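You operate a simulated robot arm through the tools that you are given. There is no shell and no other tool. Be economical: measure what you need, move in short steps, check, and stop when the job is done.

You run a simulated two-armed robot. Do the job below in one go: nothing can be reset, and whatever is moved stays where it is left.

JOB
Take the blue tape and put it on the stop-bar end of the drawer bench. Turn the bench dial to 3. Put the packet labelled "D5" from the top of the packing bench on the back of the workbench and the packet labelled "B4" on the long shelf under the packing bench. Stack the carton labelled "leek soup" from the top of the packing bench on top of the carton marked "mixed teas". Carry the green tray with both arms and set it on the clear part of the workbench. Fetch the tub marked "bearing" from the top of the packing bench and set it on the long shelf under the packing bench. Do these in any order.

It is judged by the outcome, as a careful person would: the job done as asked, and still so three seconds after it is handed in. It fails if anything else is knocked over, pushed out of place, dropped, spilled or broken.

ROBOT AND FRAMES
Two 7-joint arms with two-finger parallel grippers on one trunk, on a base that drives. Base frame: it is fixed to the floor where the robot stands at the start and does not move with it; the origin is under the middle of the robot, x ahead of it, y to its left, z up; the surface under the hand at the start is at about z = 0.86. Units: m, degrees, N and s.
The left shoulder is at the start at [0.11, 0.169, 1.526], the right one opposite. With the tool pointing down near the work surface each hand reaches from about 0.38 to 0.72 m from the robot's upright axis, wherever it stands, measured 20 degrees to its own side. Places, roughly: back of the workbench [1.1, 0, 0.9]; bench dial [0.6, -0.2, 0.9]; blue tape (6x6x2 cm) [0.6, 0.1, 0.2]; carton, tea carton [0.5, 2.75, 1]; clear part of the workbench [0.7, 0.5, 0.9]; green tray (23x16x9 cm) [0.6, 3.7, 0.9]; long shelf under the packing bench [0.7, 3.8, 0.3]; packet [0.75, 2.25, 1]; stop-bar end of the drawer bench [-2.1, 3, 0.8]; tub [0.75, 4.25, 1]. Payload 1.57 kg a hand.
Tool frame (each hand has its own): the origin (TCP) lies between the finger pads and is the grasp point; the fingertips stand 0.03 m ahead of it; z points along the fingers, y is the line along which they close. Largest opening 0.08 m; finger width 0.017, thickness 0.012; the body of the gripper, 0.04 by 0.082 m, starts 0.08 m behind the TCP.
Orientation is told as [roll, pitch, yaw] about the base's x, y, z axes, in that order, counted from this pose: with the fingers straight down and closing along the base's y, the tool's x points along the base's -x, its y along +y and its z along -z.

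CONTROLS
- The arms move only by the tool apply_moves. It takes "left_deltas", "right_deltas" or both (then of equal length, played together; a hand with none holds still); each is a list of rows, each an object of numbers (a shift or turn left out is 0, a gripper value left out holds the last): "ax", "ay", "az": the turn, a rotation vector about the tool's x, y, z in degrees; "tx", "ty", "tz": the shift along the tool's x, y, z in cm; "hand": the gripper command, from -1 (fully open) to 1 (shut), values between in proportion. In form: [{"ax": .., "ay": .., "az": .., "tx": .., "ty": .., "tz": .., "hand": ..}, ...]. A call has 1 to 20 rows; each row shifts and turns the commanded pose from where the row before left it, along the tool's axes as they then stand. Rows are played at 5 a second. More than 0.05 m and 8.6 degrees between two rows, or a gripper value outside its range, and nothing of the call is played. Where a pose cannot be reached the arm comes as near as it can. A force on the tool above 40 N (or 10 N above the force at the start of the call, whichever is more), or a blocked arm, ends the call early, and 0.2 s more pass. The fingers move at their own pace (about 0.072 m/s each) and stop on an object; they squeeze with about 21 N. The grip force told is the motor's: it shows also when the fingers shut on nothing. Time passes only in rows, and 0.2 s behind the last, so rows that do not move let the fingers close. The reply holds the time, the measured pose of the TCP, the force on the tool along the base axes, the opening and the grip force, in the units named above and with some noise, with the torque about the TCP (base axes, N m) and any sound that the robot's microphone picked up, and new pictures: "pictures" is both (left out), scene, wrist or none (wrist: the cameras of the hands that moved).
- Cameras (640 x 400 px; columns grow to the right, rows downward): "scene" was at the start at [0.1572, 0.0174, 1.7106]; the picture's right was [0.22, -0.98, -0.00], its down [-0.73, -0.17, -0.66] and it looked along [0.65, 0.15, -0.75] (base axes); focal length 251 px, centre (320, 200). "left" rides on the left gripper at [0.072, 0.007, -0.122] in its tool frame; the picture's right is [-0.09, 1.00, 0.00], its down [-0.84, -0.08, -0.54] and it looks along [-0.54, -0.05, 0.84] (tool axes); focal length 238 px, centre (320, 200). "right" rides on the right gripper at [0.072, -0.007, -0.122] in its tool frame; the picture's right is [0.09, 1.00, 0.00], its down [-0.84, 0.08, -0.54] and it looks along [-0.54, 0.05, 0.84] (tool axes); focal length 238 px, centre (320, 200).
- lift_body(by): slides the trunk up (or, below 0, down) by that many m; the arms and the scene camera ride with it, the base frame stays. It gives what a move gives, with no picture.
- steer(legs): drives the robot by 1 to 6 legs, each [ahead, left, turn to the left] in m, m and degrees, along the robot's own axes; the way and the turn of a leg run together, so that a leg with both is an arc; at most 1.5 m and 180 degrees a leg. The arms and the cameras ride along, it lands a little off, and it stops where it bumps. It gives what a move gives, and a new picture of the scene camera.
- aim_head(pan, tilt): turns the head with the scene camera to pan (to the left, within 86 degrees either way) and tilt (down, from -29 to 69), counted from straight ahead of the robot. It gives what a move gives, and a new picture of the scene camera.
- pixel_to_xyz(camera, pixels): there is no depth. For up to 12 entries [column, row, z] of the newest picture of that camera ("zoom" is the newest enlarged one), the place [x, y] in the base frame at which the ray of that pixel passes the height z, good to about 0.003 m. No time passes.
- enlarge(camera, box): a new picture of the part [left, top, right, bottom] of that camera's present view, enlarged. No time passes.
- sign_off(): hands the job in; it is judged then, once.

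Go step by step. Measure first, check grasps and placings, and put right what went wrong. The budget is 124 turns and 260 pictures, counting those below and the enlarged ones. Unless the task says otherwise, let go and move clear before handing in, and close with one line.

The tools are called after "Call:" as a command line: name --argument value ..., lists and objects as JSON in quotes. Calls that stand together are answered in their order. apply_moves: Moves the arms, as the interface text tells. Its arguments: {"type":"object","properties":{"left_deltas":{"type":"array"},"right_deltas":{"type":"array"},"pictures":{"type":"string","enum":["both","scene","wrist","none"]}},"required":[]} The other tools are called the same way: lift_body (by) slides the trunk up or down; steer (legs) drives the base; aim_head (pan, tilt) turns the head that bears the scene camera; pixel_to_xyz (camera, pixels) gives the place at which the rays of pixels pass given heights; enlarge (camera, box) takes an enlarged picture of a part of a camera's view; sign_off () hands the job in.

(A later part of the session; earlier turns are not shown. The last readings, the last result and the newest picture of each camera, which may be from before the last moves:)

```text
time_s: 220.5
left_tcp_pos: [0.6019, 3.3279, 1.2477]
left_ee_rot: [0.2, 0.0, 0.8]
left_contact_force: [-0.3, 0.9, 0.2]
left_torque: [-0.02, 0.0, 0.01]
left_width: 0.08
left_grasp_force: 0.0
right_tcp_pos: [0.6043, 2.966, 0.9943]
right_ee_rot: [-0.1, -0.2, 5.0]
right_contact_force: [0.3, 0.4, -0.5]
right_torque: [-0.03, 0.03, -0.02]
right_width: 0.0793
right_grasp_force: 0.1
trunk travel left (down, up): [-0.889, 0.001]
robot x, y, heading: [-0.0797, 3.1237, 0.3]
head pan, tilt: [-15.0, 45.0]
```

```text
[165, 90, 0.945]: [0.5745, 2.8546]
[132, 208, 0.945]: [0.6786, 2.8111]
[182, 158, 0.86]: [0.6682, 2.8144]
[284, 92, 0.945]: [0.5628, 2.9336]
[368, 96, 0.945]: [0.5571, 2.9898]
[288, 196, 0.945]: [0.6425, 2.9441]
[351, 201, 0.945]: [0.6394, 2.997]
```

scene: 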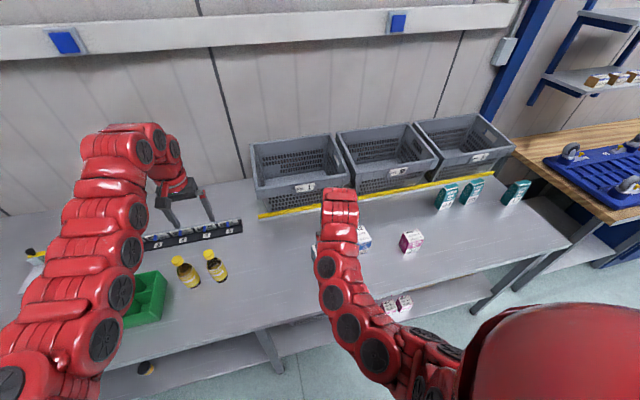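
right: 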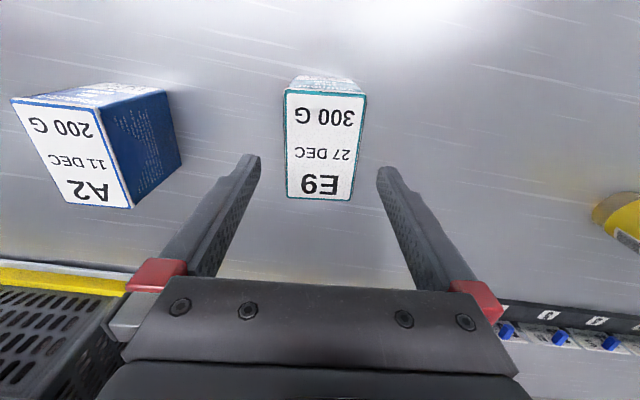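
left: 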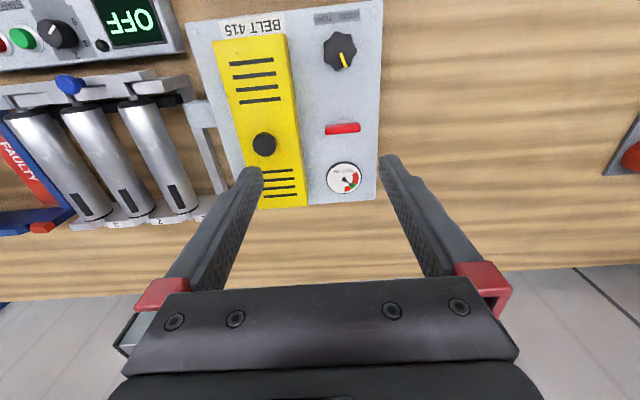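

Clear of A2 by 6 cm. I'll descend and grip.

Call:
apply_moves --right_deltas '[{"tx": 0.4, "az": -1.5, "tz": 1}, {"tz": 2}, {"tz": 2}, {"tz": 2}, {"tz": 1.8}, {}, {"hand": 1}, {"hand": 1}, {"hand": 1}, {"hand": 1}]' --pictures "wrist"

```text
time_s: 222.7
left_tcp_pos: [0.6022, 3.3284, 1.2479]
left_ee_rot: [0.0, 0.0, 0.7]
left_contact_force: [1.0, 0.7, -0.2]
left_torque: [0.0, -0.04, -0.03]
left_width: 0.0799
left_grasp_force: 0.1
right_tcp_pos: [0.5856, 2.9659, 0.9235]
right_ee_rot: [-0.2, -0.1, 6.5]
right_contact_force: [0.5, -0.6, 0.7]
right_torque: [0.07, 0.07, 0.0]
right_width: 0.0548
right_grasp_force: 20.5
right hand out of reach, approached as far as the arm can: row 3, 4, 5
trunk travel left (down, up): [-0.889, 0.001]
robot x, y, heading: [-0.077, 3.1238, 0.5]
head pan, tilt: [-15.0, 45.0]
```

right: 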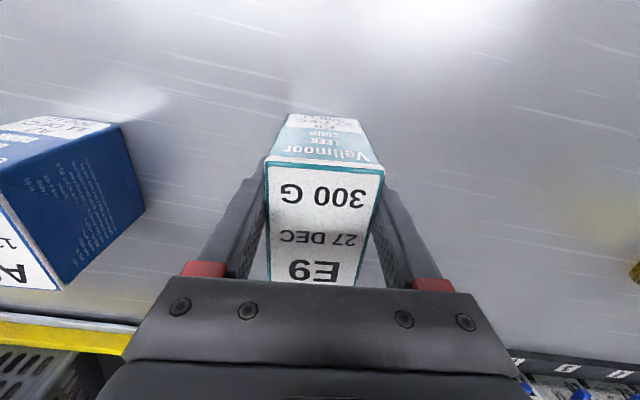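

Gripped at 55 mm, 1.5 cm forward of centre. I'll lift 11 cm and check the hold.

Call:
apply_moves --right_deltas '[{"tz": -1}, {"tz": -1.5}, {"tz": -2}, {"tz": -2}, {"tz": -2}, {"tz": -2}, {}]' --pictures "wrist"

Call:
aim_head --pan -40 --tilt 45

Call:
enlarge --camera "scene" --box '[200, 160, 400, 300]'

```text
time_s: 224.3
left_tcp_pos: [0.6031, 3.327, 1.2484]
left_ee_rot: [0.1, 0.1, 0.6]
left_contact_force: [1.1, 0.3, 0.4]
left_torque: [-0.02, 0.03, 0.03]
left_width: 0.08
left_grasp_force: 0.1
right_tcp_pos: [0.5863, 2.9632, 1.0282]
right_ee_rot: [-0.2, -0.1, 6.4]
right_contact_force: [-0.7, 1.0, -2.3]
right_torque: [-0.04, 0.05, -0.03]
right_width: 0.0549
right_grasp_force: 20.7
trunk travel left (down, up): [-0.889, 0.001]
robot x, y, heading: [-0.0816, 3.1267, 0.4]
head pan, tilt: [-15.0, 45.0]
```

right: 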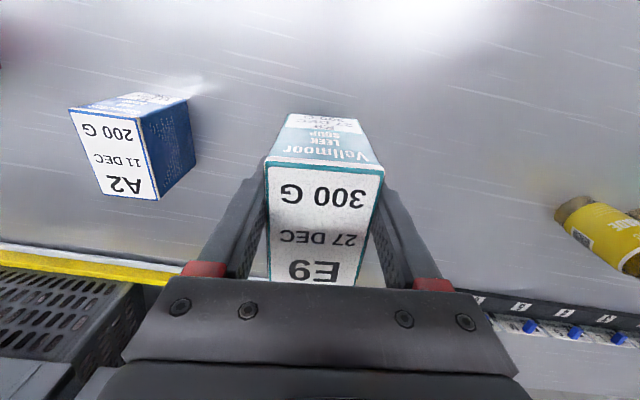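

```text
time_s: 225.2
left_tcp_pos: [0.6037, 3.328, 1.2479]
left_ee_rot: [0.1, -0.1, 0.7]
left_contact_force: [0.4, 0.6, 0.2]
left_torque: [0.01, -0.02, -0.01]
left_width: 0.08
left_grasp_force: 0.1
right_tcp_pos: [0.5857, 2.9636, 1.0289]
right_ee_rot: [-0.2, -0.1, 6.4]
right_contact_force: [0.0, -0.4, -2.3]
right_torque: [0.0, 0.07, 0.01]
right_width: 0.0549
right_grasp_force: 21.1
trunk travel left (down, up): [-0.889, 0.001]
robot x, y, heading: [-0.0813, 3.1219, 0.4]
head pan, tilt: [-40.0, 45.0]
```

scene: 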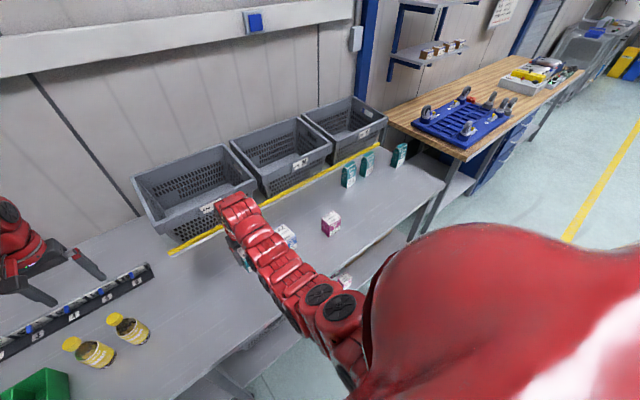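

```text
2.86 times, centred on (300, 230) of scene
```

zoom: 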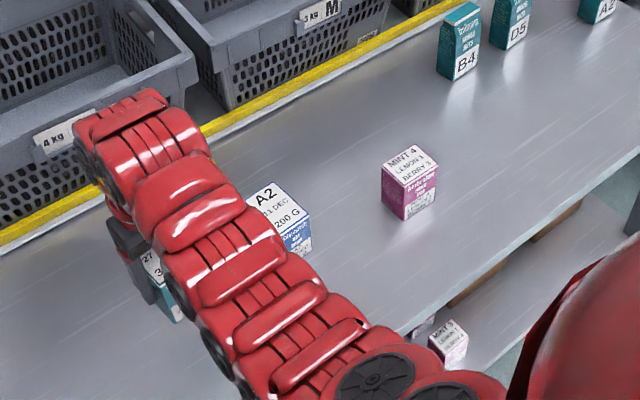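

The hold is good (box bottom z≈0.965). I'll raise 5 cm more to clear A2, then slide toward the teas.

Call:
apply_moves --right_deltas '[{"tz": -1.7}, {"tz": -1.7}, {"tz": -1.6}, {}]' --pictures "none"

Call:
steer --legs '[[0, -0.25, 0]]'

Call:
apply_moves --right_deltas '[{}]' --pictures "wrist"

```text
time_s: 226.2
left_tcp_pos: [0.6028, 3.3288, 1.2478]
left_ee_rot: [0.0, 0.0, 0.6]
left_contact_force: [0.0, 0.2, 0.5]
left_torque: [0.02, 0.03, -0.02]
left_width: 0.0801
left_grasp_force: 0.0
right_tcp_pos: [0.5847, 2.9641, 1.0797]
right_ee_rot: [-0.3, -0.1, 6.5]
right_contact_force: [-0.2, -0.1, -2.3]
right_torque: [-0.01, 0.03, -0.01]
right_width: 0.0546
right_grasp_force: 20.5
trunk travel left (down, up): [-0.889, 0.001]
robot x, y, heading: [-0.0794, 3.1261, 0.4]
head pan, tilt: [-40.0, 45.0]
```

```text
time_s: 228.1
left_tcp_pos: [0.6052, 3.0801, 1.2479]
left_ee_rot: [-0.1, 0.0, 0.6]
left_contact_force: [-0.2, 0.9, -0.6]
left_torque: [0.01, -0.01, -0.01]
left_width: 0.0798
left_grasp_force: 0.0
right_tcp_pos: [0.5863, 2.7161, 1.0789]
right_ee_rot: [-0.3, -0.1, 6.5]
right_contact_force: [0.2, 0.0, -3.2]
right_torque: [-0.03, 0.05, 0.0]
right_width: 0.0547
right_grasp_force: 20.7
trunk travel left (down, up): [-0.889, 0.001]
robot x, y, heading: [-0.0774, 2.874, 0.5]
head pan, tilt: [-40.0, 45.0]
```

scene: 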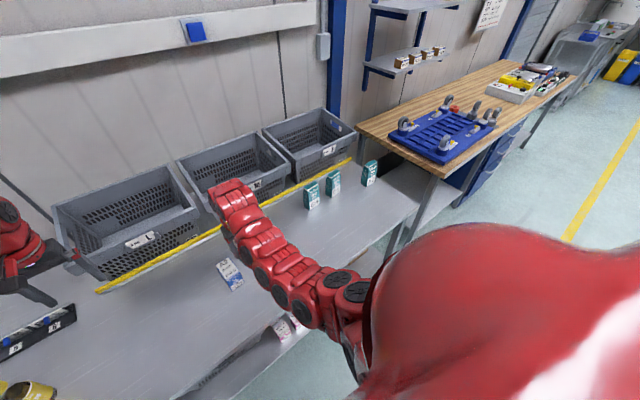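

```text
time_s: 228.4
left_tcp_pos: [0.6054, 3.0793, 1.2479]
left_ee_rot: [0.0, 0.1, 0.9]
left_contact_force: [0.0, -0.7, -0.7]
left_torque: [-0.02, 0.01, 0.01]
left_width: 0.0799
left_grasp_force: 0.2
right_tcp_pos: [0.5863, 2.7157, 1.0803]
right_ee_rot: [-0.3, -0.1, 6.5]
right_contact_force: [-0.3, 0.2, -2.7]
right_torque: [-0.03, 0.06, -0.02]
right_width: 0.0549
right_grasp_force: 21.3
trunk travel left (down, up): [-0.889, 0.001]
robot x, y, heading: [-0.0774, 2.8751, 0.2]
head pan, tilt: [-40.0, 45.0]
```

right: 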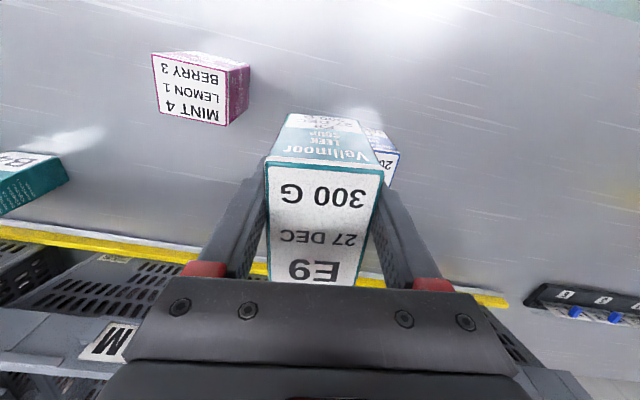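

Call:
enlarge --camera "right" --box '[130, 30, 290, 140]'

Call:
pixel_to_xyz --camera "right" --pixels '[[152, 54, 0.93], [230, 70, 0.93], [226, 126, 0.93], [159, 112, 0.93], [152, 54, 0.945], [230, 70, 0.945], [226, 126, 0.945], [159, 112, 0.945], [248, 66, 0.86], [247, 100, 0.86], [180, 50, 0.86]]'

```text
3.64 times, centred on (210, 85) of right
```

zoom: 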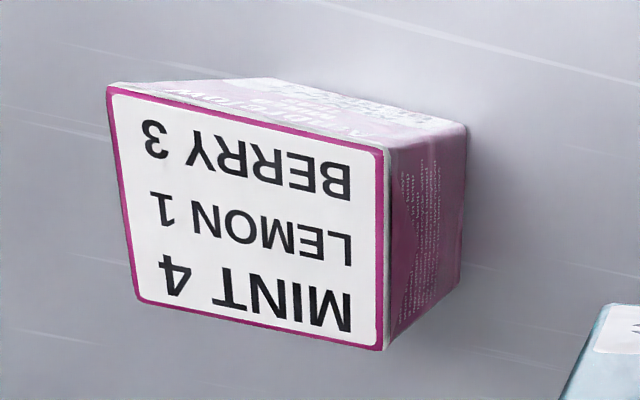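

```text
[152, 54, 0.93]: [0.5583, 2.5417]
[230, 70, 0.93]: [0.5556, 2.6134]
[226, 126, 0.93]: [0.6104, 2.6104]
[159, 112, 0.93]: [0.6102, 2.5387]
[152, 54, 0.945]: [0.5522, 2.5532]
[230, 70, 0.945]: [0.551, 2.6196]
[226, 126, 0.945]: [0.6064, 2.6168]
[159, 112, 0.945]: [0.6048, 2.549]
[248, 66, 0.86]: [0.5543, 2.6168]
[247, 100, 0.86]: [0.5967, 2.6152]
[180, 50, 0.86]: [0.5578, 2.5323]
```

The teas carton is 5.4×7.1 cm, centred (0.582,2.578), top z≈0.935. I'll slide the base 13.8 cm and square the hand.

Call:
steer --legs '[[0, -0.138, 0]]'

Call:
apply_moves --right_deltas '[{"az": 6.5}, {"tx": 1}, {"tx": 0.9}, {}]' --pictures "both"

```text
time_s: 229.8
left_tcp_pos: [0.6071, 2.9451, 1.247]
left_ee_rot: [0.0, 0.0, 0.8]
left_contact_force: [-0.1, -1.1, -0.1]
left_torque: [0.03, -0.01, 0.04]
left_width: 0.0797
left_grasp_force: 0.2
right_tcp_pos: [0.5878, 2.5819, 1.0796]
right_ee_rot: [-0.3, -0.1, 6.6]
right_contact_force: [1.0, 0.8, -2.5]
right_torque: [0.0, 0.03, 0.02]
right_width: 0.0547
right_grasp_force: 20.8
trunk travel left (down, up): [-0.889, 0.001]
robot x, y, heading: [-0.0733, 2.7391, 0.6]
head pan, tilt: [-40.0, 45.0]
```

scene: 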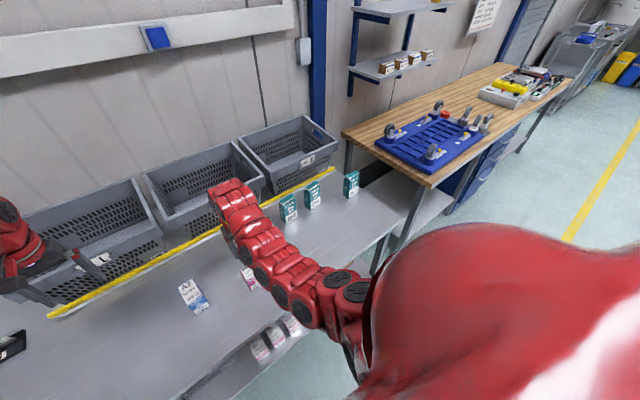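

```text
time_s: 230.8
left_tcp_pos: [0.6065, 2.943, 1.2475]
left_ee_rot: [0.1, 0.0, 0.8]
left_contact_force: [0.1, 0.7, -0.5]
left_torque: [-0.03, -0.03, 0.0]
left_width: 0.0801
left_grasp_force: 0.1
right_tcp_pos: [0.5706, 2.5798, 1.0797]
right_ee_rot: [-0.2, -0.1, 0.1]
right_contact_force: [0.5, 0.6, -2.2]
right_torque: [0.03, 0.06, 0.03]
right_width: 0.055
right_grasp_force: 20.7
trunk travel left (down, up): [-0.889, 0.001]
robot x, y, heading: [-0.0739, 2.7399, 0.6]
head pan, tilt: [-40.0, 45.0]
```

scene: 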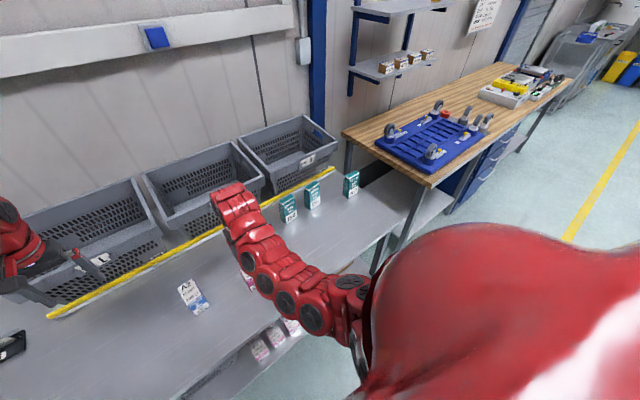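
right: 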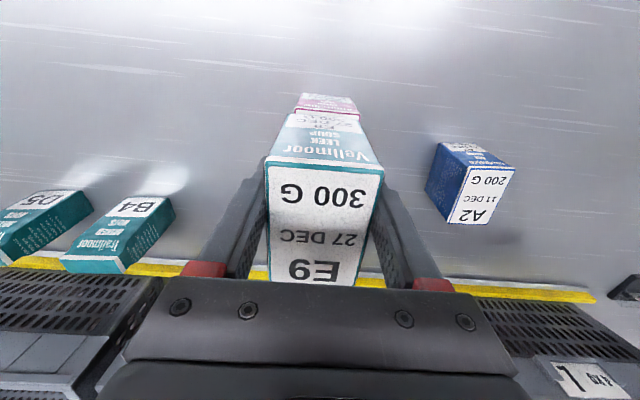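

Aligned. I'll descend 7 cm, then ease on.

Call:
apply_moves --right_deltas '[{"tx": 0.25, "ty": -0.15, "tz": 1.4}, {"tz": 1.4}, {"tz": 1.4}, {"tz": 1.4}, {"tz": 1.3}, {}]' --pictures "wrist"

Call:
enlarge --camera "right" --box '[240, 60, 400, 180]'

```text
time_s: 232.2
left_tcp_pos: [0.6036, 2.9435, 1.2492]
left_ee_rot: [0.1, -0.1, 0.8]
left_contact_force: [-0.6, 0.2, -0.2]
left_torque: [-0.02, -0.05, -0.02]
left_width: 0.0801
left_grasp_force: 0.0
right_tcp_pos: [0.5651, 2.579, 1.013]
right_ee_rot: [-0.1, -0.4, 0.1]
right_contact_force: [-0.6, 0.0, 12.5]
right_torque: [0.28, 0.08, 0.01]
right_width: 0.055
right_grasp_force: 20.5
trunk travel left (down, up): [-0.889, 0.001]
robot x, y, heading: [-0.0788, 2.7369, 0.5]
head pan, tilt: [-40.0, 45.0]
```

right: 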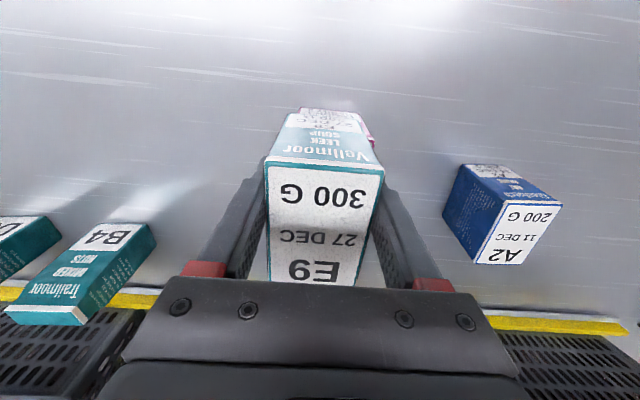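

```text
3.33 times, centred on (320, 120) of right
```

zoom: 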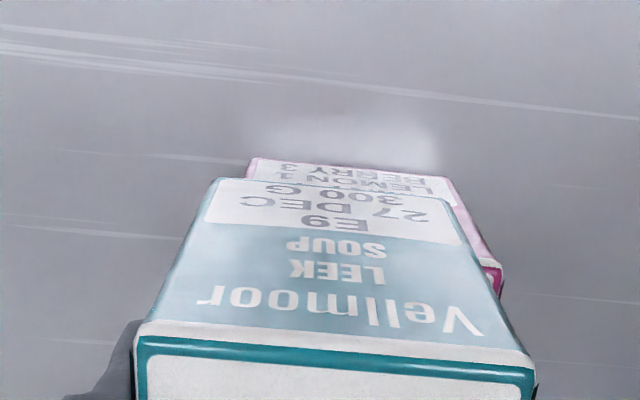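

Contact at 12 N, with the boxes visually aligned. I'll release and rise straight up.

Call:
apply_moves --right_deltas '[{"tz": -0.1}, {"hand": -1}, {}, {}, {"tz": -1.5}, {"tz": -2}, {"tz": -2}, {"tz": -2}, {"tz": -2}, {}]' --pictures "wrist"

```text
time_s: 234.4
left_tcp_pos: [0.6063, 2.9433, 1.2485]
left_ee_rot: [0.2, -0.1, 0.8]
left_contact_force: [-0.3, -0.9, 0.2]
left_torque: [0.0, 0.01, 0.0]
left_width: 0.0803
left_grasp_force: 0.1
right_tcp_pos: [0.5666, 2.5769, 1.1063]
right_ee_rot: [-0.2, -0.2, 0.2]
right_contact_force: [-0.4, 0.3, 0.3]
right_torque: [0.0, -0.01, -0.02]
right_width: 0.0801
right_grasp_force: 0.0
trunk travel left (down, up): [-0.889, 0.001]
robot x, y, heading: [-0.0744, 2.7398, 0.6]
head pan, tilt: [-40.0, 45.0]
```

right: 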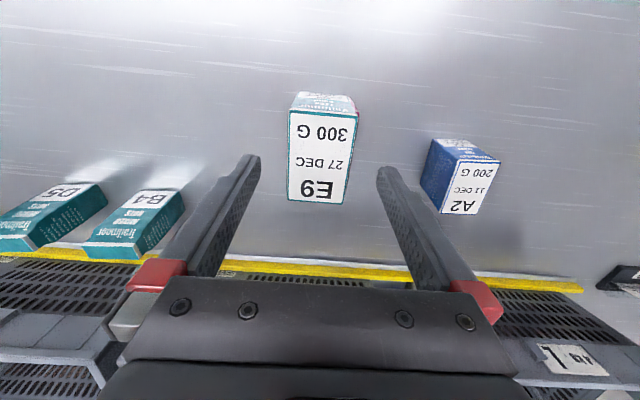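

The stack stands. Next is packet B4: I'll slide the base 0.2 m further right and look closely.

Call:
steer --legs '[[0, -0.2, 0]]'

Call:
apply_moves --right_deltas '[{}]' --pictures "wrist"

Call:
aim_head --pan -15 --tilt 45

Call:
enlarge --camera "scene" --box '[290, 120, 490, 260]'

```text
time_s: 236.0
left_tcp_pos: [0.6085, 2.7414, 1.2474]
left_ee_rot: [0.0, 0.0, 0.8]
left_contact_force: [-0.5, 0.5, -0.6]
left_torque: [-0.02, 0.0, 0.01]
left_width: 0.0801
left_grasp_force: 0.0
right_tcp_pos: [0.5672, 2.3759, 1.1066]
right_ee_rot: [-0.3, -0.2, 0.0]
right_contact_force: [-1.1, 0.1, 0.7]
right_torque: [-0.05, 0.03, -0.01]
right_width: 0.0801
right_grasp_force: 0.0
trunk travel left (down, up): [-0.889, 0.001]
robot x, y, heading: [-0.0756, 2.5341, 0.6]
head pan, tilt: [-40.0, 45.0]
```

scene: 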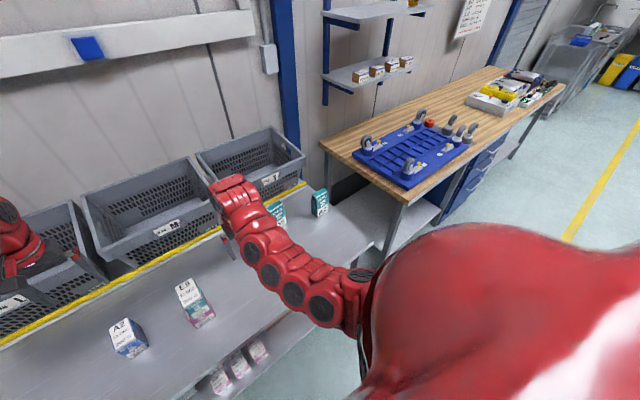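

```text
time_s: 236.4
left_tcp_pos: [0.6076, 2.7411, 1.2477]
left_ee_rot: [0.0, -0.1, 0.8]
left_contact_force: [-0.3, 0.3, 0.1]
left_torque: [-0.02, -0.01, 0.0]
left_width: 0.0801
left_grasp_force: 0.1
right_tcp_pos: [0.5677, 2.3751, 1.1077]
right_ee_rot: [-0.2, -0.2, 0.1]
right_contact_force: [-0.6, 0.4, 0.2]
right_torque: [-0.03, -0.03, 0.01]
right_width: 0.0803
right_grasp_force: 0.0
trunk travel left (down, up): [-0.889, 0.001]
robot x, y, heading: [-0.0751, 2.5379, 0.3]
head pan, tilt: [-40.0, 45.0]
```

right: 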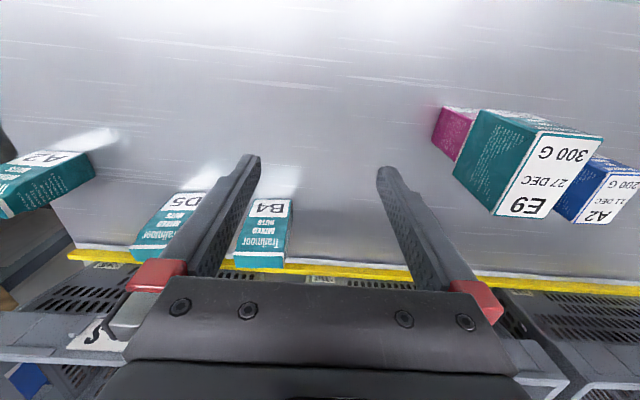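

```text
time_s: 237.3
left_tcp_pos: [0.6088, 2.7401, 1.2486]
left_ee_rot: [0.1, -0.1, 0.8]
left_contact_force: [0.4, -0.4, 0.4]
left_torque: [0.02, 0.0, -0.01]
left_width: 0.0801
left_grasp_force: 0.1
right_tcp_pos: [0.568, 2.3736, 1.1062]
right_ee_rot: [-0.3, -0.2, 0.0]
right_contact_force: [0.1, -0.7, -0.7]
right_torque: [0.03, -0.02, -0.04]
right_width: 0.0798
right_grasp_force: 0.2
trunk travel left (down, up): [-0.889, 0.001]
robot x, y, heading: [-0.075, 2.5313, 0.6]
head pan, tilt: [-15.0, 45.0]
```

scene: 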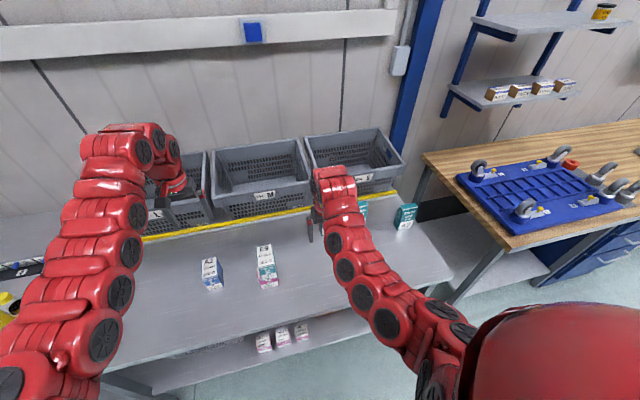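

```text
2.86 times, centred on (390, 190) of scene
```

zoom: 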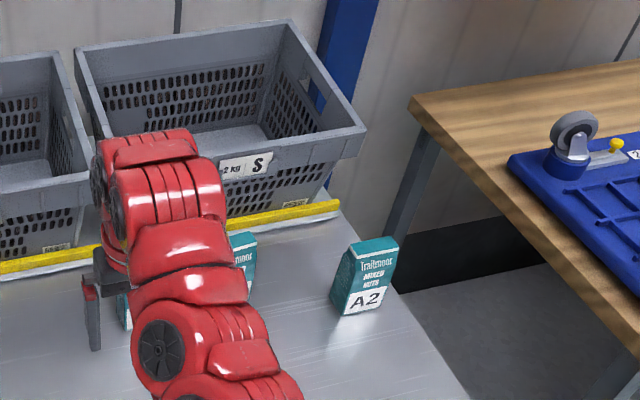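

Call:
enlarge --camera "right" --box '[110, 170, 310, 290]'

Call:
pixel_to_xyz --camera "right" --pixels '[[253, 200, 0.86], [289, 200, 0.86], [233, 267, 0.96], [284, 267, 0.96], [233, 255, 0.96], [286, 255, 0.96], [165, 193, 0.86], [207, 193, 0.86], [131, 258, 0.96], [290, 262, 0.88]]'

```text
3.20 times, centred on (210, 230) of right
```

zoom: 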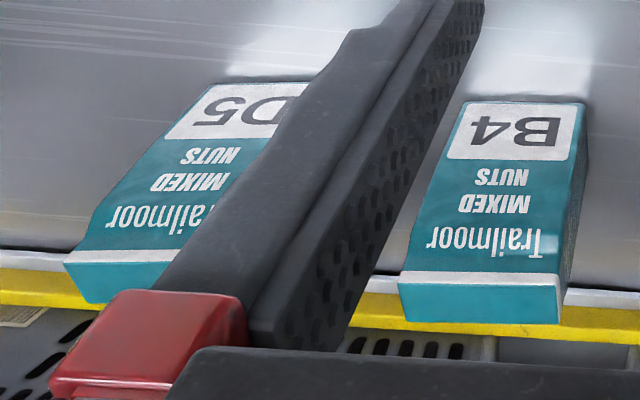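

```text
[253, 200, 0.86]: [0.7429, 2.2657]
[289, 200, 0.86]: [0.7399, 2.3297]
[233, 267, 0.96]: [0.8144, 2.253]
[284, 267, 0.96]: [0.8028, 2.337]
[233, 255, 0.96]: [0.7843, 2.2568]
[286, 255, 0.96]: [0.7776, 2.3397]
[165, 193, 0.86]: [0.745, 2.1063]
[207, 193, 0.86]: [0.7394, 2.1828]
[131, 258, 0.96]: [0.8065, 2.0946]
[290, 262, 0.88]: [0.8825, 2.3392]
```

B4 is about 6.8 cm wide, 4 cm deep and 14 cm tall, centred around (0.76,2.305), with an 8 cm gap to D5. I'll tilt the hand 36°, lower the trunk 0.1 m, and approach horizontally from the front.

Call:
apply_moves --right_deltas '[{"ay": -7.2}, {"ay": -7.2}, {"ay": -7.2}, {"ay": -7.2}, {"ay": -7.2}, {}]' --pictures "none"

Call:
steer --legs '[[0, -0.072, -0.5], [0.03, 0, 0]]'

Call:
lift_body --by -0.1

Call:
apply_moves --right_deltas '[{"tx": 1.19, "tz": 1.61}, {"tx": 1.19, "tz": 1.61}, {}]' --pictures "both"

```text
time_s: 238.7
left_tcp_pos: [0.6077, 2.7388, 1.2478]
left_ee_rot: [0.1, -0.2, 0.9]
left_contact_force: [-0.2, -0.1, -0.3]
left_torque: [-0.01, 0.01, -0.02]
left_width: 0.0799
left_grasp_force: 0.3
right_tcp_pos: [0.568, 2.3733, 1.1057]
right_ee_rot: [-0.4, -36.2, 0.2]
right_contact_force: [-0.1, -0.4, -0.2]
right_torque: [-0.04, 0.01, 0.01]
right_width: 0.0797
right_grasp_force: 0.1
trunk travel left (down, up): [-0.889, 0.001]
robot x, y, heading: [-0.0745, 2.5327, 0.5]
head pan, tilt: [-15.0, 45.0]
```

```text
time_s: 240.1
left_tcp_pos: [0.6329, 2.666, 1.252]
left_ee_rot: [-0.1, -0.5, 0.4]
left_contact_force: [-0.8, 0.8, -0.6]
left_torque: [-0.05, -0.05, -0.02]
left_width: 0.0798
left_grasp_force: 0.1
right_tcp_pos: [0.5906, 2.3002, 1.112]
right_ee_rot: [-0.4, -36.4, -0.3]
right_contact_force: [-1.0, 0.7, 0.6]
right_torque: [-0.01, -0.05, -0.03]
right_width: 0.0802
right_grasp_force: 0.0
trunk travel left (down, up): [-0.889, 0.001]
robot x, y, heading: [-0.0438, 2.4679, -0.0]
head pan, tilt: [-15.0, 45.0]
```

scene: 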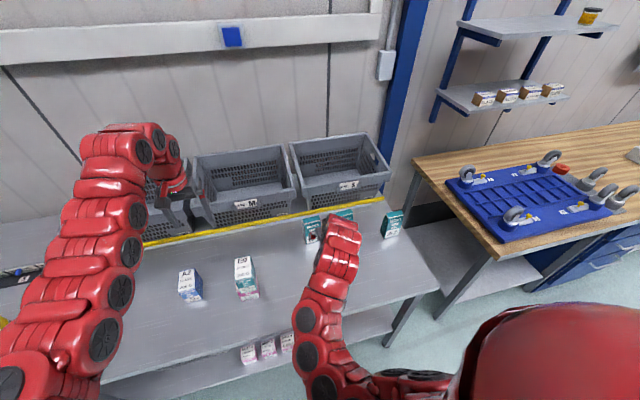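

```text
time_s: 241.5
left_tcp_pos: [0.6388, 2.6626, 1.1495]
left_ee_rot: [0.0, -0.1, 0.4]
left_contact_force: [-0.6, 0.2, 0.2]
left_torque: [-0.03, 0.02, 0.0]
left_width: 0.08
left_grasp_force: 0.0
right_tcp_pos: [0.5967, 2.2969, 1.0061]
right_ee_rot: [-0.3, -36.1, -0.2]
right_contact_force: [0.6, -0.2, 0.6]
right_torque: [-0.03, -0.01, -0.01]
right_width: 0.0802
right_grasp_force: 0.0
trunk travel left (down, up): [-0.789, 0.101]
robot x, y, heading: [-0.0445, 2.4657, -0.1]
head pan, tilt: [-15.0, 45.0]
```

```text
time_s: 242.3
left_tcp_pos: [0.6378, 2.6628, 1.1473]
left_ee_rot: [0.1, -0.1, 0.5]
left_contact_force: [-0.1, 0.6, 0.2]
left_torque: [-0.02, 0.01, -0.01]
left_width: 0.0799
left_grasp_force: 0.1
right_tcp_pos: [0.5955, 2.297, 0.9671]
right_ee_rot: [-0.2, -36.2, -0.3]
right_contact_force: [-0.7, 0.5, 0.7]
right_torque: [0.02, 0.02, -0.01]
right_width: 0.0801
right_grasp_force: 0.1
trunk travel left (down, up): [-0.789, 0.101]
robot x, y, heading: [-0.0449, 2.4662, -0.1]
head pan, tilt: [-15.0, 45.0]
```

scene: 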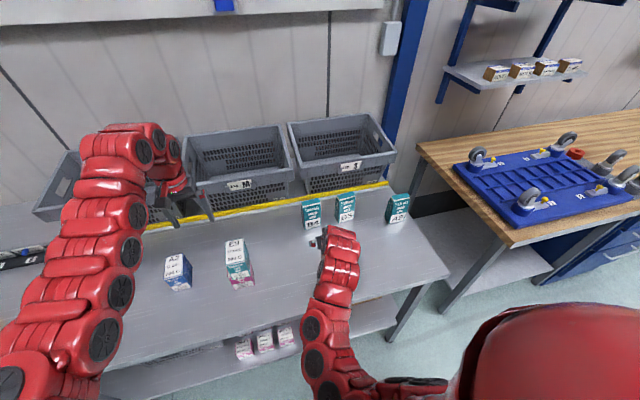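
right: 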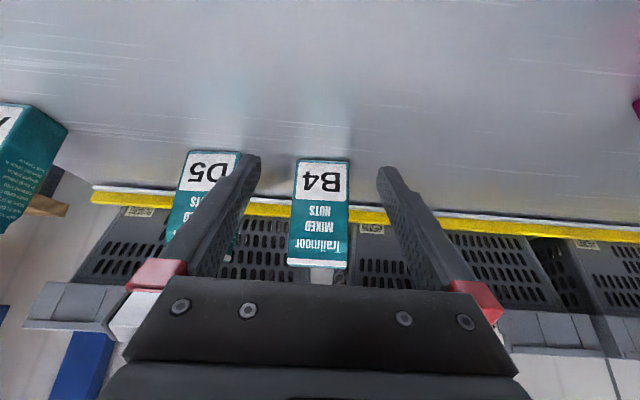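

B4 is centred at col ~321. I'll measure its base and top for alignment.

Call:
pixel_to_xyz --camera "right" --pixels '[[297, 160, 0.86], [350, 161, 0.86], [289, 260, 0.96], [289, 260, 0.98], [289, 260, 0.97], [347, 262, 0.97], [239, 152, 0.86], [293, 203, 0.9], [350, 203, 0.9]]'

Call:
enlarge --camera "right" --box '[240, 140, 400, 290]'

```text
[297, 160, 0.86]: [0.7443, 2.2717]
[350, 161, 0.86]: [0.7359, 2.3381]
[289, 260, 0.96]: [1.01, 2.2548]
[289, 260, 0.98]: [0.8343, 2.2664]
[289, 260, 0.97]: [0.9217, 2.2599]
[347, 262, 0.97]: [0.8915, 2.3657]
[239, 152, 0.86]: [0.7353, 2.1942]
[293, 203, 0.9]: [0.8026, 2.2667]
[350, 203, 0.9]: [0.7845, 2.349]
```

```text
2.67 times, centred on (320, 215) of right
```

zoom: 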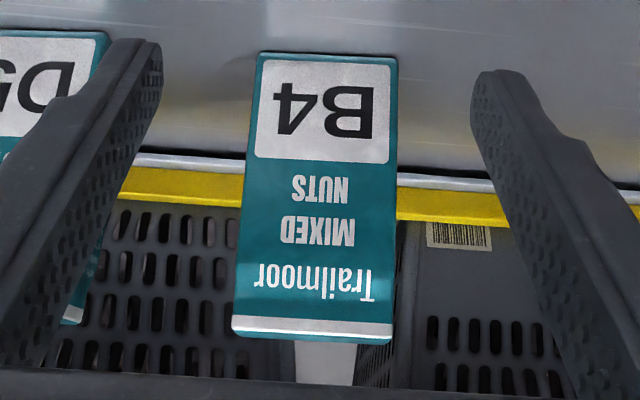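

Front face is x≈0.74, y 2.272–2.338, yaw about +6°. I'll align and advance most of the way.

Call:
apply_moves --right_deltas '[{"ax": -3.5, "az": -4.8}, {"ty": -0.65}, {"tx": -1.43, "tz": 1.365}, {"tx": -1.43, "tz": 1.365}, {"tx": -1.43, "tz": 1.365}, {"tx": -1.43, "tz": 1.365}, {"tx": -1.43, "tz": 1.365}, {}]' --pictures "wrist"

```text
time_s: 244.1
left_tcp_pos: [0.6399, 2.6633, 1.1488]
left_ee_rot: [0.2, -0.1, 0.4]
left_contact_force: [-0.6, -0.4, 0.5]
left_torque: [-0.01, 0.01, -0.02]
left_width: 0.08
left_grasp_force: 0.0
right_tcp_pos: [0.6936, 2.3005, 0.9546]
right_ee_rot: [-0.1, -36.2, 5.6]
right_contact_force: [0.1, 0.1, 0.0]
right_torque: [-0.04, 0.01, 0.0]
right_width: 0.0798
right_grasp_force: 0.1
trunk travel left (down, up): [-0.789, 0.101]
robot x, y, heading: [-0.0448, 2.4635, 0.1]
head pan, tilt: [-15.0, 45.0]
```

right: 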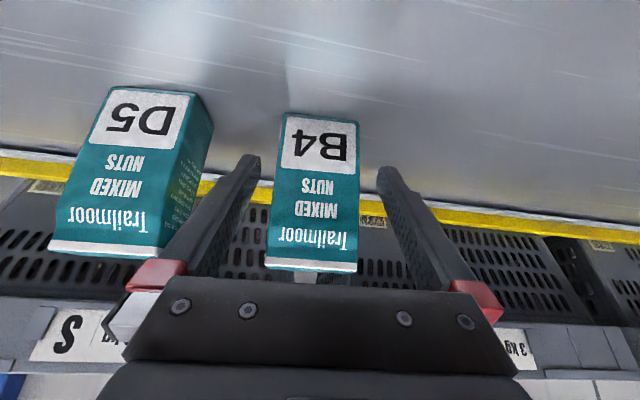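

Centred; I'll advance the last 6 cm and close.

Call:
apply_moves --right_deltas '[{"tx": -1.05, "tz": 1.02, "ty": -0.25}, {"tx": -1.05, "tz": 1.02}, {"tx": -1.05, "tz": 1.02}, {"tx": -1.05, "tz": 1.02}, {}, {"hand": 1}, {"hand": 1}, {"hand": 1}, {"hand": 1}]' --pictures "wrist"

```text
time_s: 246.1
left_tcp_pos: [0.639, 2.6628, 1.1478]
left_ee_rot: [0.1, -0.1, 0.3]
left_contact_force: [0.6, 0.3, 0.3]
left_torque: [-0.02, -0.01, -0.02]
left_width: 0.0801
left_grasp_force: 0.0
right_tcp_pos: [0.7513, 2.3018, 0.9467]
right_ee_rot: [-0.2, -36.1, 5.7]
right_contact_force: [0.5, 0.2, 0.1]
right_torque: [0.06, -0.02, 0.01]
right_width: 0.0699
right_grasp_force: 20.8
trunk travel left (down, up): [-0.789, 0.101]
robot x, y, heading: [-0.0451, 2.4626, -0.3]
head pan, tilt: [-15.0, 45.0]
```

right: 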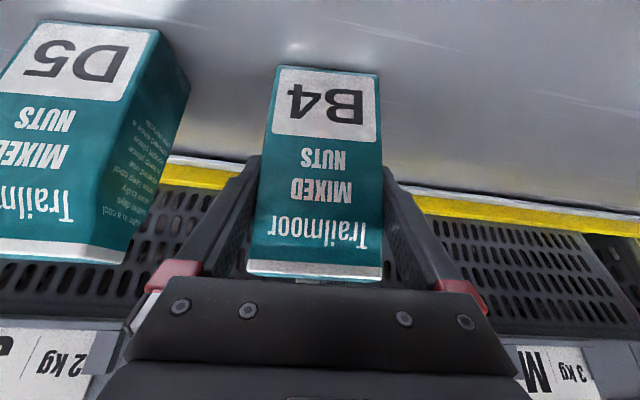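

Gripped at 70 mm. I'll lift with the trunk and back away.

Call:
lift_body --by 0.1

Call:
apply_moves --right_deltas '[{"tx": -1.19, "tz": -1.61}, {"tx": -1.19, "tz": -1.61}, {"tx": -1.19, "tz": -1.61}, {}]' --pictures "wrist"

Call:
steer --legs '[[-0.45, 0, 0]]'

```text
time_s: 247.4
left_tcp_pos: [0.6402, 2.6623, 1.2484]
left_ee_rot: [0.1, -0.1, 0.4]
left_contact_force: [-0.8, 0.3, 1.0]
left_torque: [-0.01, 0.0, 0.02]
left_width: 0.08
left_grasp_force: 0.1
right_tcp_pos: [0.7515, 2.3018, 1.0453]
right_ee_rot: [-0.3, -36.1, 5.8]
right_contact_force: [-0.3, -1.2, -1.4]
right_torque: [-0.03, 0.0, -0.02]
right_width: 0.0699
right_grasp_force: 20.8
trunk travel left (down, up): [-0.889, 0.001]
robot x, y, heading: [-0.0491, 2.4624, -0.3]
head pan, tilt: [-15.0, 45.0]
```

```text
time_s: 248.4
left_tcp_pos: [0.6386, 2.6628, 1.248]
left_ee_rot: [0.1, -0.1, 0.3]
left_contact_force: [0.1, -0.7, -0.1]
left_torque: [0.03, 0.0, -0.01]
left_width: 0.0798
left_grasp_force: 0.1
right_tcp_pos: [0.7508, 2.3026, 1.1067]
right_ee_rot: [-0.3, -36.1, 5.7]
right_contact_force: [-0.2, 0.5, -1.4]
right_torque: [0.02, 0.03, 0.01]
right_width: 0.0695
right_grasp_force: 21.4
trunk travel left (down, up): [-0.889, 0.001]
robot x, y, heading: [-0.0415, 2.466, -0.2]
head pan, tilt: [-15.0, 45.0]
```

right: 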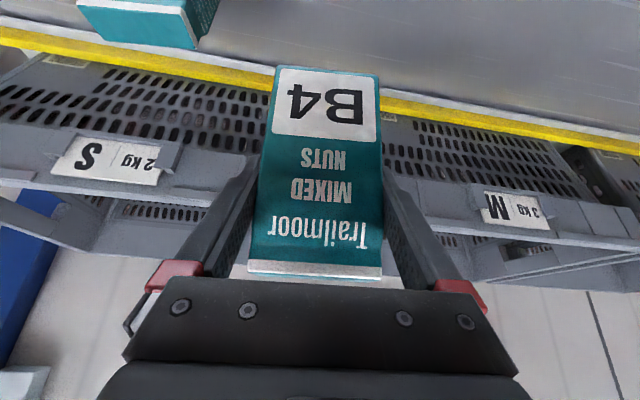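

```text
time_s: 251.2
left_tcp_pos: [0.1715, 2.6634, 1.2481]
left_ee_rot: [0.1, 0.0, 0.4]
left_contact_force: [0.5, -0.7, 0.4]
left_torque: [-0.03, 0.01, 0.01]
left_width: 0.08
left_grasp_force: 0.0
right_tcp_pos: [0.2819, 2.3022, 1.106]
right_ee_rot: [-0.1, -36.1, 5.7]
right_contact_force: [0.3, 0.1, -1.3]
right_torque: [0.01, 0.02, 0.0]
right_width: 0.0697
right_grasp_force: 21.0
trunk travel left (down, up): [-0.889, 0.001]
robot x, y, heading: [-0.5162, 2.4615, -0.3]
head pan, tilt: [-15.0, 45.0]
```

scene: 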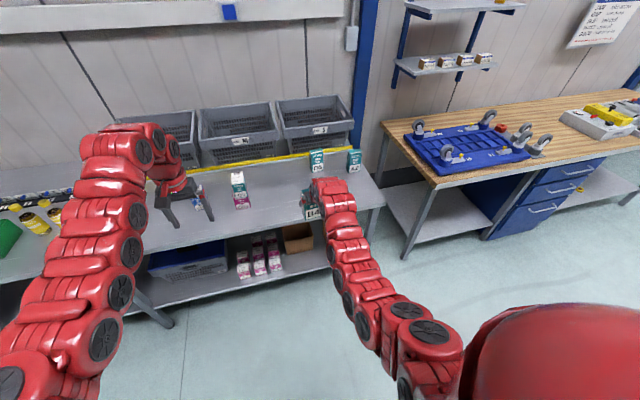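

B4 is held securely. I'll drive to y≈3.55 and swing the arm to the sideways pose for the shelf.

Call:
steer --legs '[[0.05, 0, 0], [0, 1.1, 0]]'

Call:
steer --legs '[[-0.25, 0, 0]]'

Call:
apply_moves --right_deltas '[{"tx": 2.25, "tz": -1.66}, {"tx": 2.25, "tz": -1.66}, {"tx": 2.25, "tz": -1.66}, {"tx": 2.25, "tz": -1.66}, {"tx": 2.25, "tz": -1.66}, {"tx": 2.25, "tz": -1.66}, {"ty": -2.4}, {"ty": -2.4}, {"ty": -2.4}, {"ty": -2.4}, {}]' --pictures "none"

Call:
apply_moves --right_deltas '[{"ax": 4.45, "az": 6.04}, {"ax": 4.45, "az": 6.04}, {"ax": 4.45, "az": 6.04}, {"ax": 4.45, "az": 6.04}, {"ax": 4.45, "az": 6.04}, {"ax": 4.45, "az": 6.04}, {"ax": 4.45, "az": 6.04}, {"ty": -2.4, "tx": -0.2, "tz": 0.15}, {"ty": -2.4, "tx": -0.2, "tz": 0.15}, {"ty": -2.4, "tx": -0.2, "tz": 0.15}, {"ty": -2.4, "tx": -0.2, "tz": 0.15}, {"ty": -2.4, "tx": -0.2, "tz": 0.15}, {"ty": -2.4, "tx": -0.2, "tz": 0.15}, {"ty": -2.4, "tx": -0.2, "tz": 0.15}, {"ty": -2.4, "tx": -0.2, "tz": 0.15}, {}]' --pictures "wrist"

```text
time_s: 257.4
left_tcp_pos: [0.2147, 3.7809, 1.2489]
left_ee_rot: [0.1, -0.1, 0.9]
left_contact_force: [-0.4, -0.5, -0.5]
left_torque: [-0.04, 0.02, -0.01]
left_width: 0.0799
left_grasp_force: 0.0
right_tcp_pos: [0.3287, 3.4201, 1.1071]
right_ee_rot: [-0.2, -36.1, 6.2]
right_contact_force: [0.6, 0.4, -0.5]
right_torque: [-0.04, 0.0, 0.01]
right_width: 0.0699
right_grasp_force: 21.2
trunk travel left (down, up): [-0.889, 0.001]
robot x, y, heading: [-0.4708, 3.5742, 0.5]
head pan, tilt: [-15.0, 45.0]
```

scene: 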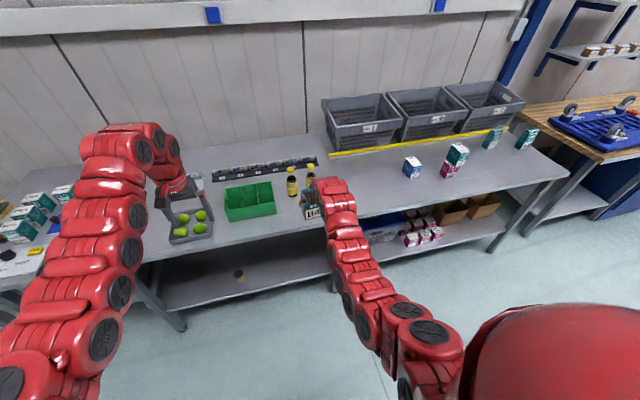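

```text
time_s: 259.2
left_tcp_pos: [-0.0318, 3.781, 1.2478]
left_ee_rot: [0.1, 0.1, 1.0]
left_contact_force: [0.0, -0.4, -0.2]
left_torque: [0.03, 0.03, -0.01]
left_width: 0.0798
left_grasp_force: 0.1
right_tcp_pos: [0.0837, 3.4206, 1.1043]
right_ee_rot: [-0.2, -36.0, 6.3]
right_contact_force: [0.4, 0.1, -1.7]
right_torque: [0.0, 0.03, -0.04]
right_width: 0.0699
right_grasp_force: 20.8
trunk travel left (down, up): [-0.889, 0.001]
robot x, y, heading: [-0.7167, 3.5744, 0.6]
head pan, tilt: [-15.0, 45.0]
```

scene: 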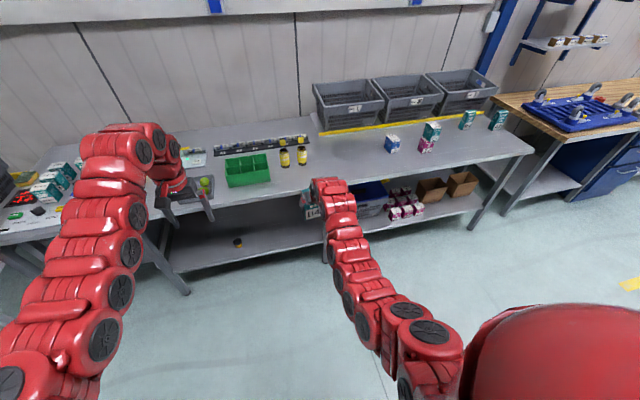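

```text
time_s: 261.6
left_tcp_pos: [-0.034, 3.7799, 1.2493]
left_ee_rot: [0.2, -0.1, 1.0]
left_contact_force: [-0.1, 0.0, -0.7]
left_torque: [0.01, 0.0, 0.02]
left_width: 0.0799
left_grasp_force: 0.1
right_tcp_pos: [-0.0754, 3.3083, 1.1081]
right_ee_rot: [-0.3, -36.2, 6.3]
right_contact_force: [0.0, -0.5, -1.6]
right_torque: [-0.02, 0.03, -0.02]
right_width: 0.0698
right_grasp_force: 20.9
trunk travel left (down, up): [-0.889, 0.001]
robot x, y, heading: [-0.7145, 3.5748, 0.6]
head pan, tilt: [-15.0, 45.0]
```

```text
time_s: 265.0
left_tcp_pos: [-0.0331, 3.7807, 1.2483]
left_ee_rot: [0.0, 0.0, 0.9]
left_contact_force: [-0.5, 0.6, -1.2]
left_torque: [0.0, -0.01, 0.01]
left_width: 0.0799
left_grasp_force: 0.1
right_tcp_pos: [-0.2002, 3.1611, 1.1105]
right_ee_rot: [-0.4, -36.4, -46.1]
right_contact_force: [0.8, -0.6, -2.0]
right_torque: [-0.01, 0.01, -0.02]
right_width: 0.0695
right_grasp_force: 21.0
trunk travel left (down, up): [-0.889, 0.001]
robot x, y, heading: [-0.7131, 3.5746, 0.6]
head pan, tilt: [-15.0, 45.0]
```

right: 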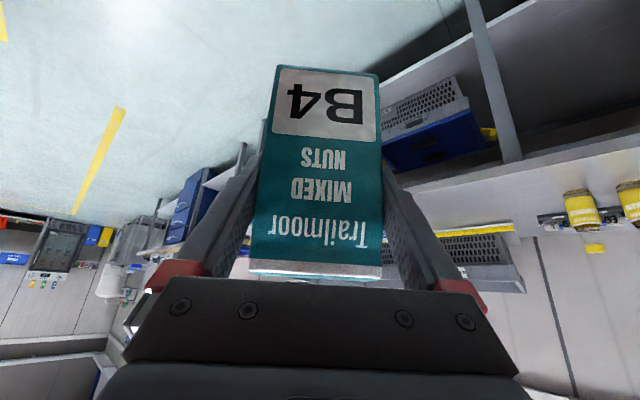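

B4 hangs level. I'll turn 46°, lower 0.67 m, and drive in over the shelf.

Call:
steer --legs '[[0, 0, 46]]'

Call:
lift_body --by -0.4

Call:
lift_body --by -0.26

Call:
aim_head --pan -45 --tilt 30

```text
time_s: 267.5
left_tcp_pos: [-0.3892, 4.2071, 1.2495]
left_ee_rot: [0.1, -0.1, 46.8]
left_contact_force: [-1.1, 0.3, -0.1]
left_torque: [0.01, -0.03, 0.06]
left_width: 0.0799
left_grasp_force: 0.0
right_tcp_pos: [-0.0591, 3.6564, 1.1094]
right_ee_rot: [-0.3, -36.4, -0.3]
right_contact_force: [0.6, -0.2, -1.1]
right_torque: [-0.01, 0.01, 0.01]
right_width: 0.0696
right_grasp_force: 21.2
trunk travel left (down, up): [-0.889, 0.001]
robot x, y, heading: [-0.7157, 3.572, 46.6]
head pan, tilt: [-15.0, 45.0]
```

scene: 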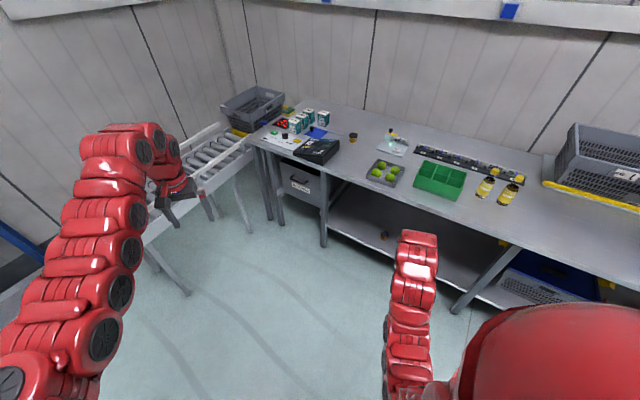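

```text
time_s: 271.4
left_tcp_pos: [-0.3883, 4.2066, 0.8494]
left_ee_rot: [0.0, -0.1, 46.8]
left_contact_force: [0.5, -0.1, -0.2]
left_torque: [0.0, -0.01, -0.01]
left_width: 0.0799
left_grasp_force: 0.1
right_tcp_pos: [-0.0602, 3.6563, 0.7088]
right_ee_rot: [-0.4, -36.3, -0.3]
right_contact_force: [-0.6, -0.6, -1.5]
right_torque: [-0.02, -0.04, 0.0]
right_width: 0.0697
right_grasp_force: 21.6
trunk travel left (down, up): [-0.489, 0.401]
robot x, y, heading: [-0.7173, 3.5744, 46.4]
head pan, tilt: [-15.0, 45.0]
```

```text
time_s: 274.0
left_tcp_pos: [-0.3879, 4.2072, 0.5884]
left_ee_rot: [0.1, -0.1, 46.8]
left_contact_force: [0.1, 0.5, -0.6]
left_torque: [0.03, 0.02, -0.01]
left_width: 0.0799
left_grasp_force: 0.0
right_tcp_pos: [-0.0599, 3.6561, 0.45]
right_ee_rot: [-0.5, -36.4, -0.3]
right_contact_force: [-0.1, -0.3, -1.5]
right_torque: [0.03, 0.02, -0.04]
right_width: 0.0696
right_grasp_force: 21.1
trunk travel left (down, up): [-0.229, 0.661]
robot x, y, heading: [-0.7187, 3.5755, 46.5]
head pan, tilt: [-15.0, 45.0]
```

```text
time_s: 275.0
left_tcp_pos: [-0.3891, 4.2063, 0.5885]
left_ee_rot: [0.1, -0.1, 46.8]
left_contact_force: [0.6, 0.0, -0.3]
left_torque: [0.0, -0.02, 0.01]
left_width: 0.0799
left_grasp_force: 0.1
right_tcp_pos: [-0.0602, 3.656, 0.4492]
right_ee_rot: [-0.3, -36.5, -0.3]
right_contact_force: [-0.6, 0.1, -1.1]
right_torque: [0.0, -0.03, 0.03]
right_width: 0.0696
right_grasp_force: 21.4
trunk travel left (down, up): [-0.229, 0.661]
robot x, y, heading: [-0.7165, 3.5729, 46.5]
head pan, tilt: [-45.0, 30.0]
```

scene: 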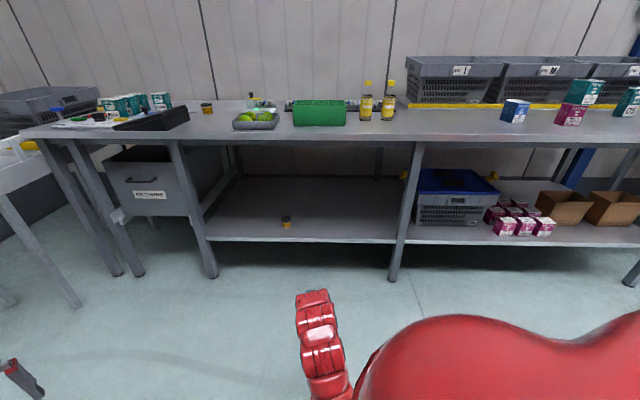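

Tub and stack look fine. I'll drive B4 in to about (0.57,3.60).

Call:
steer --legs '[[0.392, -0.496, 0]]'

Call:
apply_moves --right_deltas '[{"tx": 0.59, "tz": 0.8}, {"tx": 0.59, "tz": 0.8}, {"tx": 0.59, "tz": 0.8}, {"tx": 0.3, "tz": 0.4}, {"tx": 0.3, "tz": 0.4}, {}]' --pictures "wrist"

```text
time_s: 278.4
left_tcp_pos: [0.2206, 4.1591, 0.5885]
left_ee_rot: [0.1, -0.1, 47.5]
left_contact_force: [0.5, 0.2, 0.5]
left_torque: [0.02, 0.0, -0.01]
left_width: 0.0799
left_grasp_force: 0.1
right_tcp_pos: [0.5557, 3.6132, 0.4486]
right_ee_rot: [-0.4, -36.4, 0.4]
right_contact_force: [0.0, 0.4, -0.9]
right_torque: [0.01, 0.0, 0.0]
right_width: 0.0696
right_grasp_force: 21.2
trunk travel left (down, up): [-0.229, 0.661]
robot x, y, heading: [-0.0972, 3.5202, 47.4]
head pan, tilt: [-45.0, 30.0]
```

scene: 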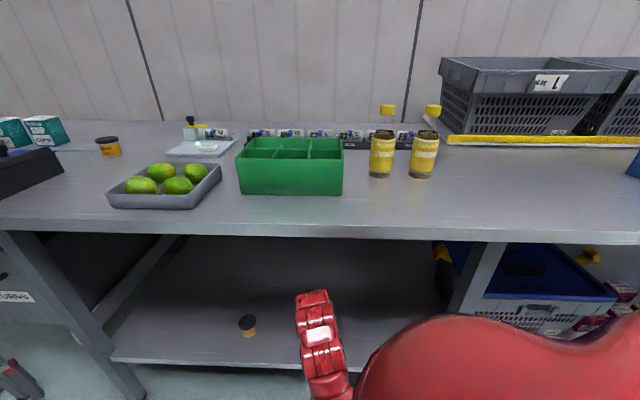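

```text
time_s: 279.9
left_tcp_pos: [0.2203, 4.1582, 0.5899]
left_ee_rot: [0.1, -0.1, 47.5]
left_contact_force: [-0.3, 0.6, -1.1]
left_torque: [0.01, 0.0, -0.02]
left_width: 0.0802
left_grasp_force: 0.0
right_tcp_pos: [0.5558, 3.6114, 0.4096]
right_ee_rot: [-0.3, -36.3, 0.4]
right_contact_force: [0.1, 0.4, -1.7]
right_torque: [0.04, 0.0, 0.0]
right_width: 0.0698
right_grasp_force: 20.8
trunk travel left (down, up): [-0.229, 0.661]
robot x, y, heading: [-0.0944, 3.5215, 47.3]
head pan, tilt: [-45.0, 30.0]
```

right: 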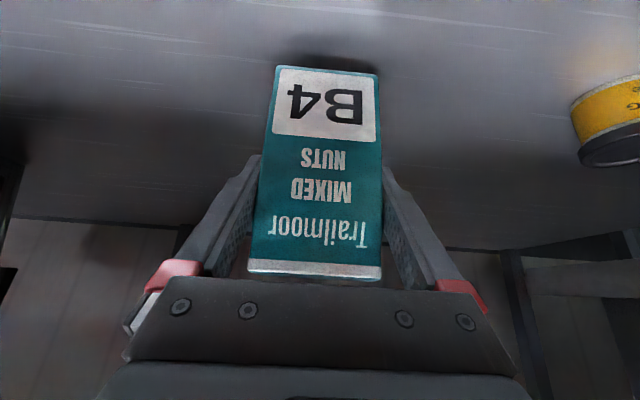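

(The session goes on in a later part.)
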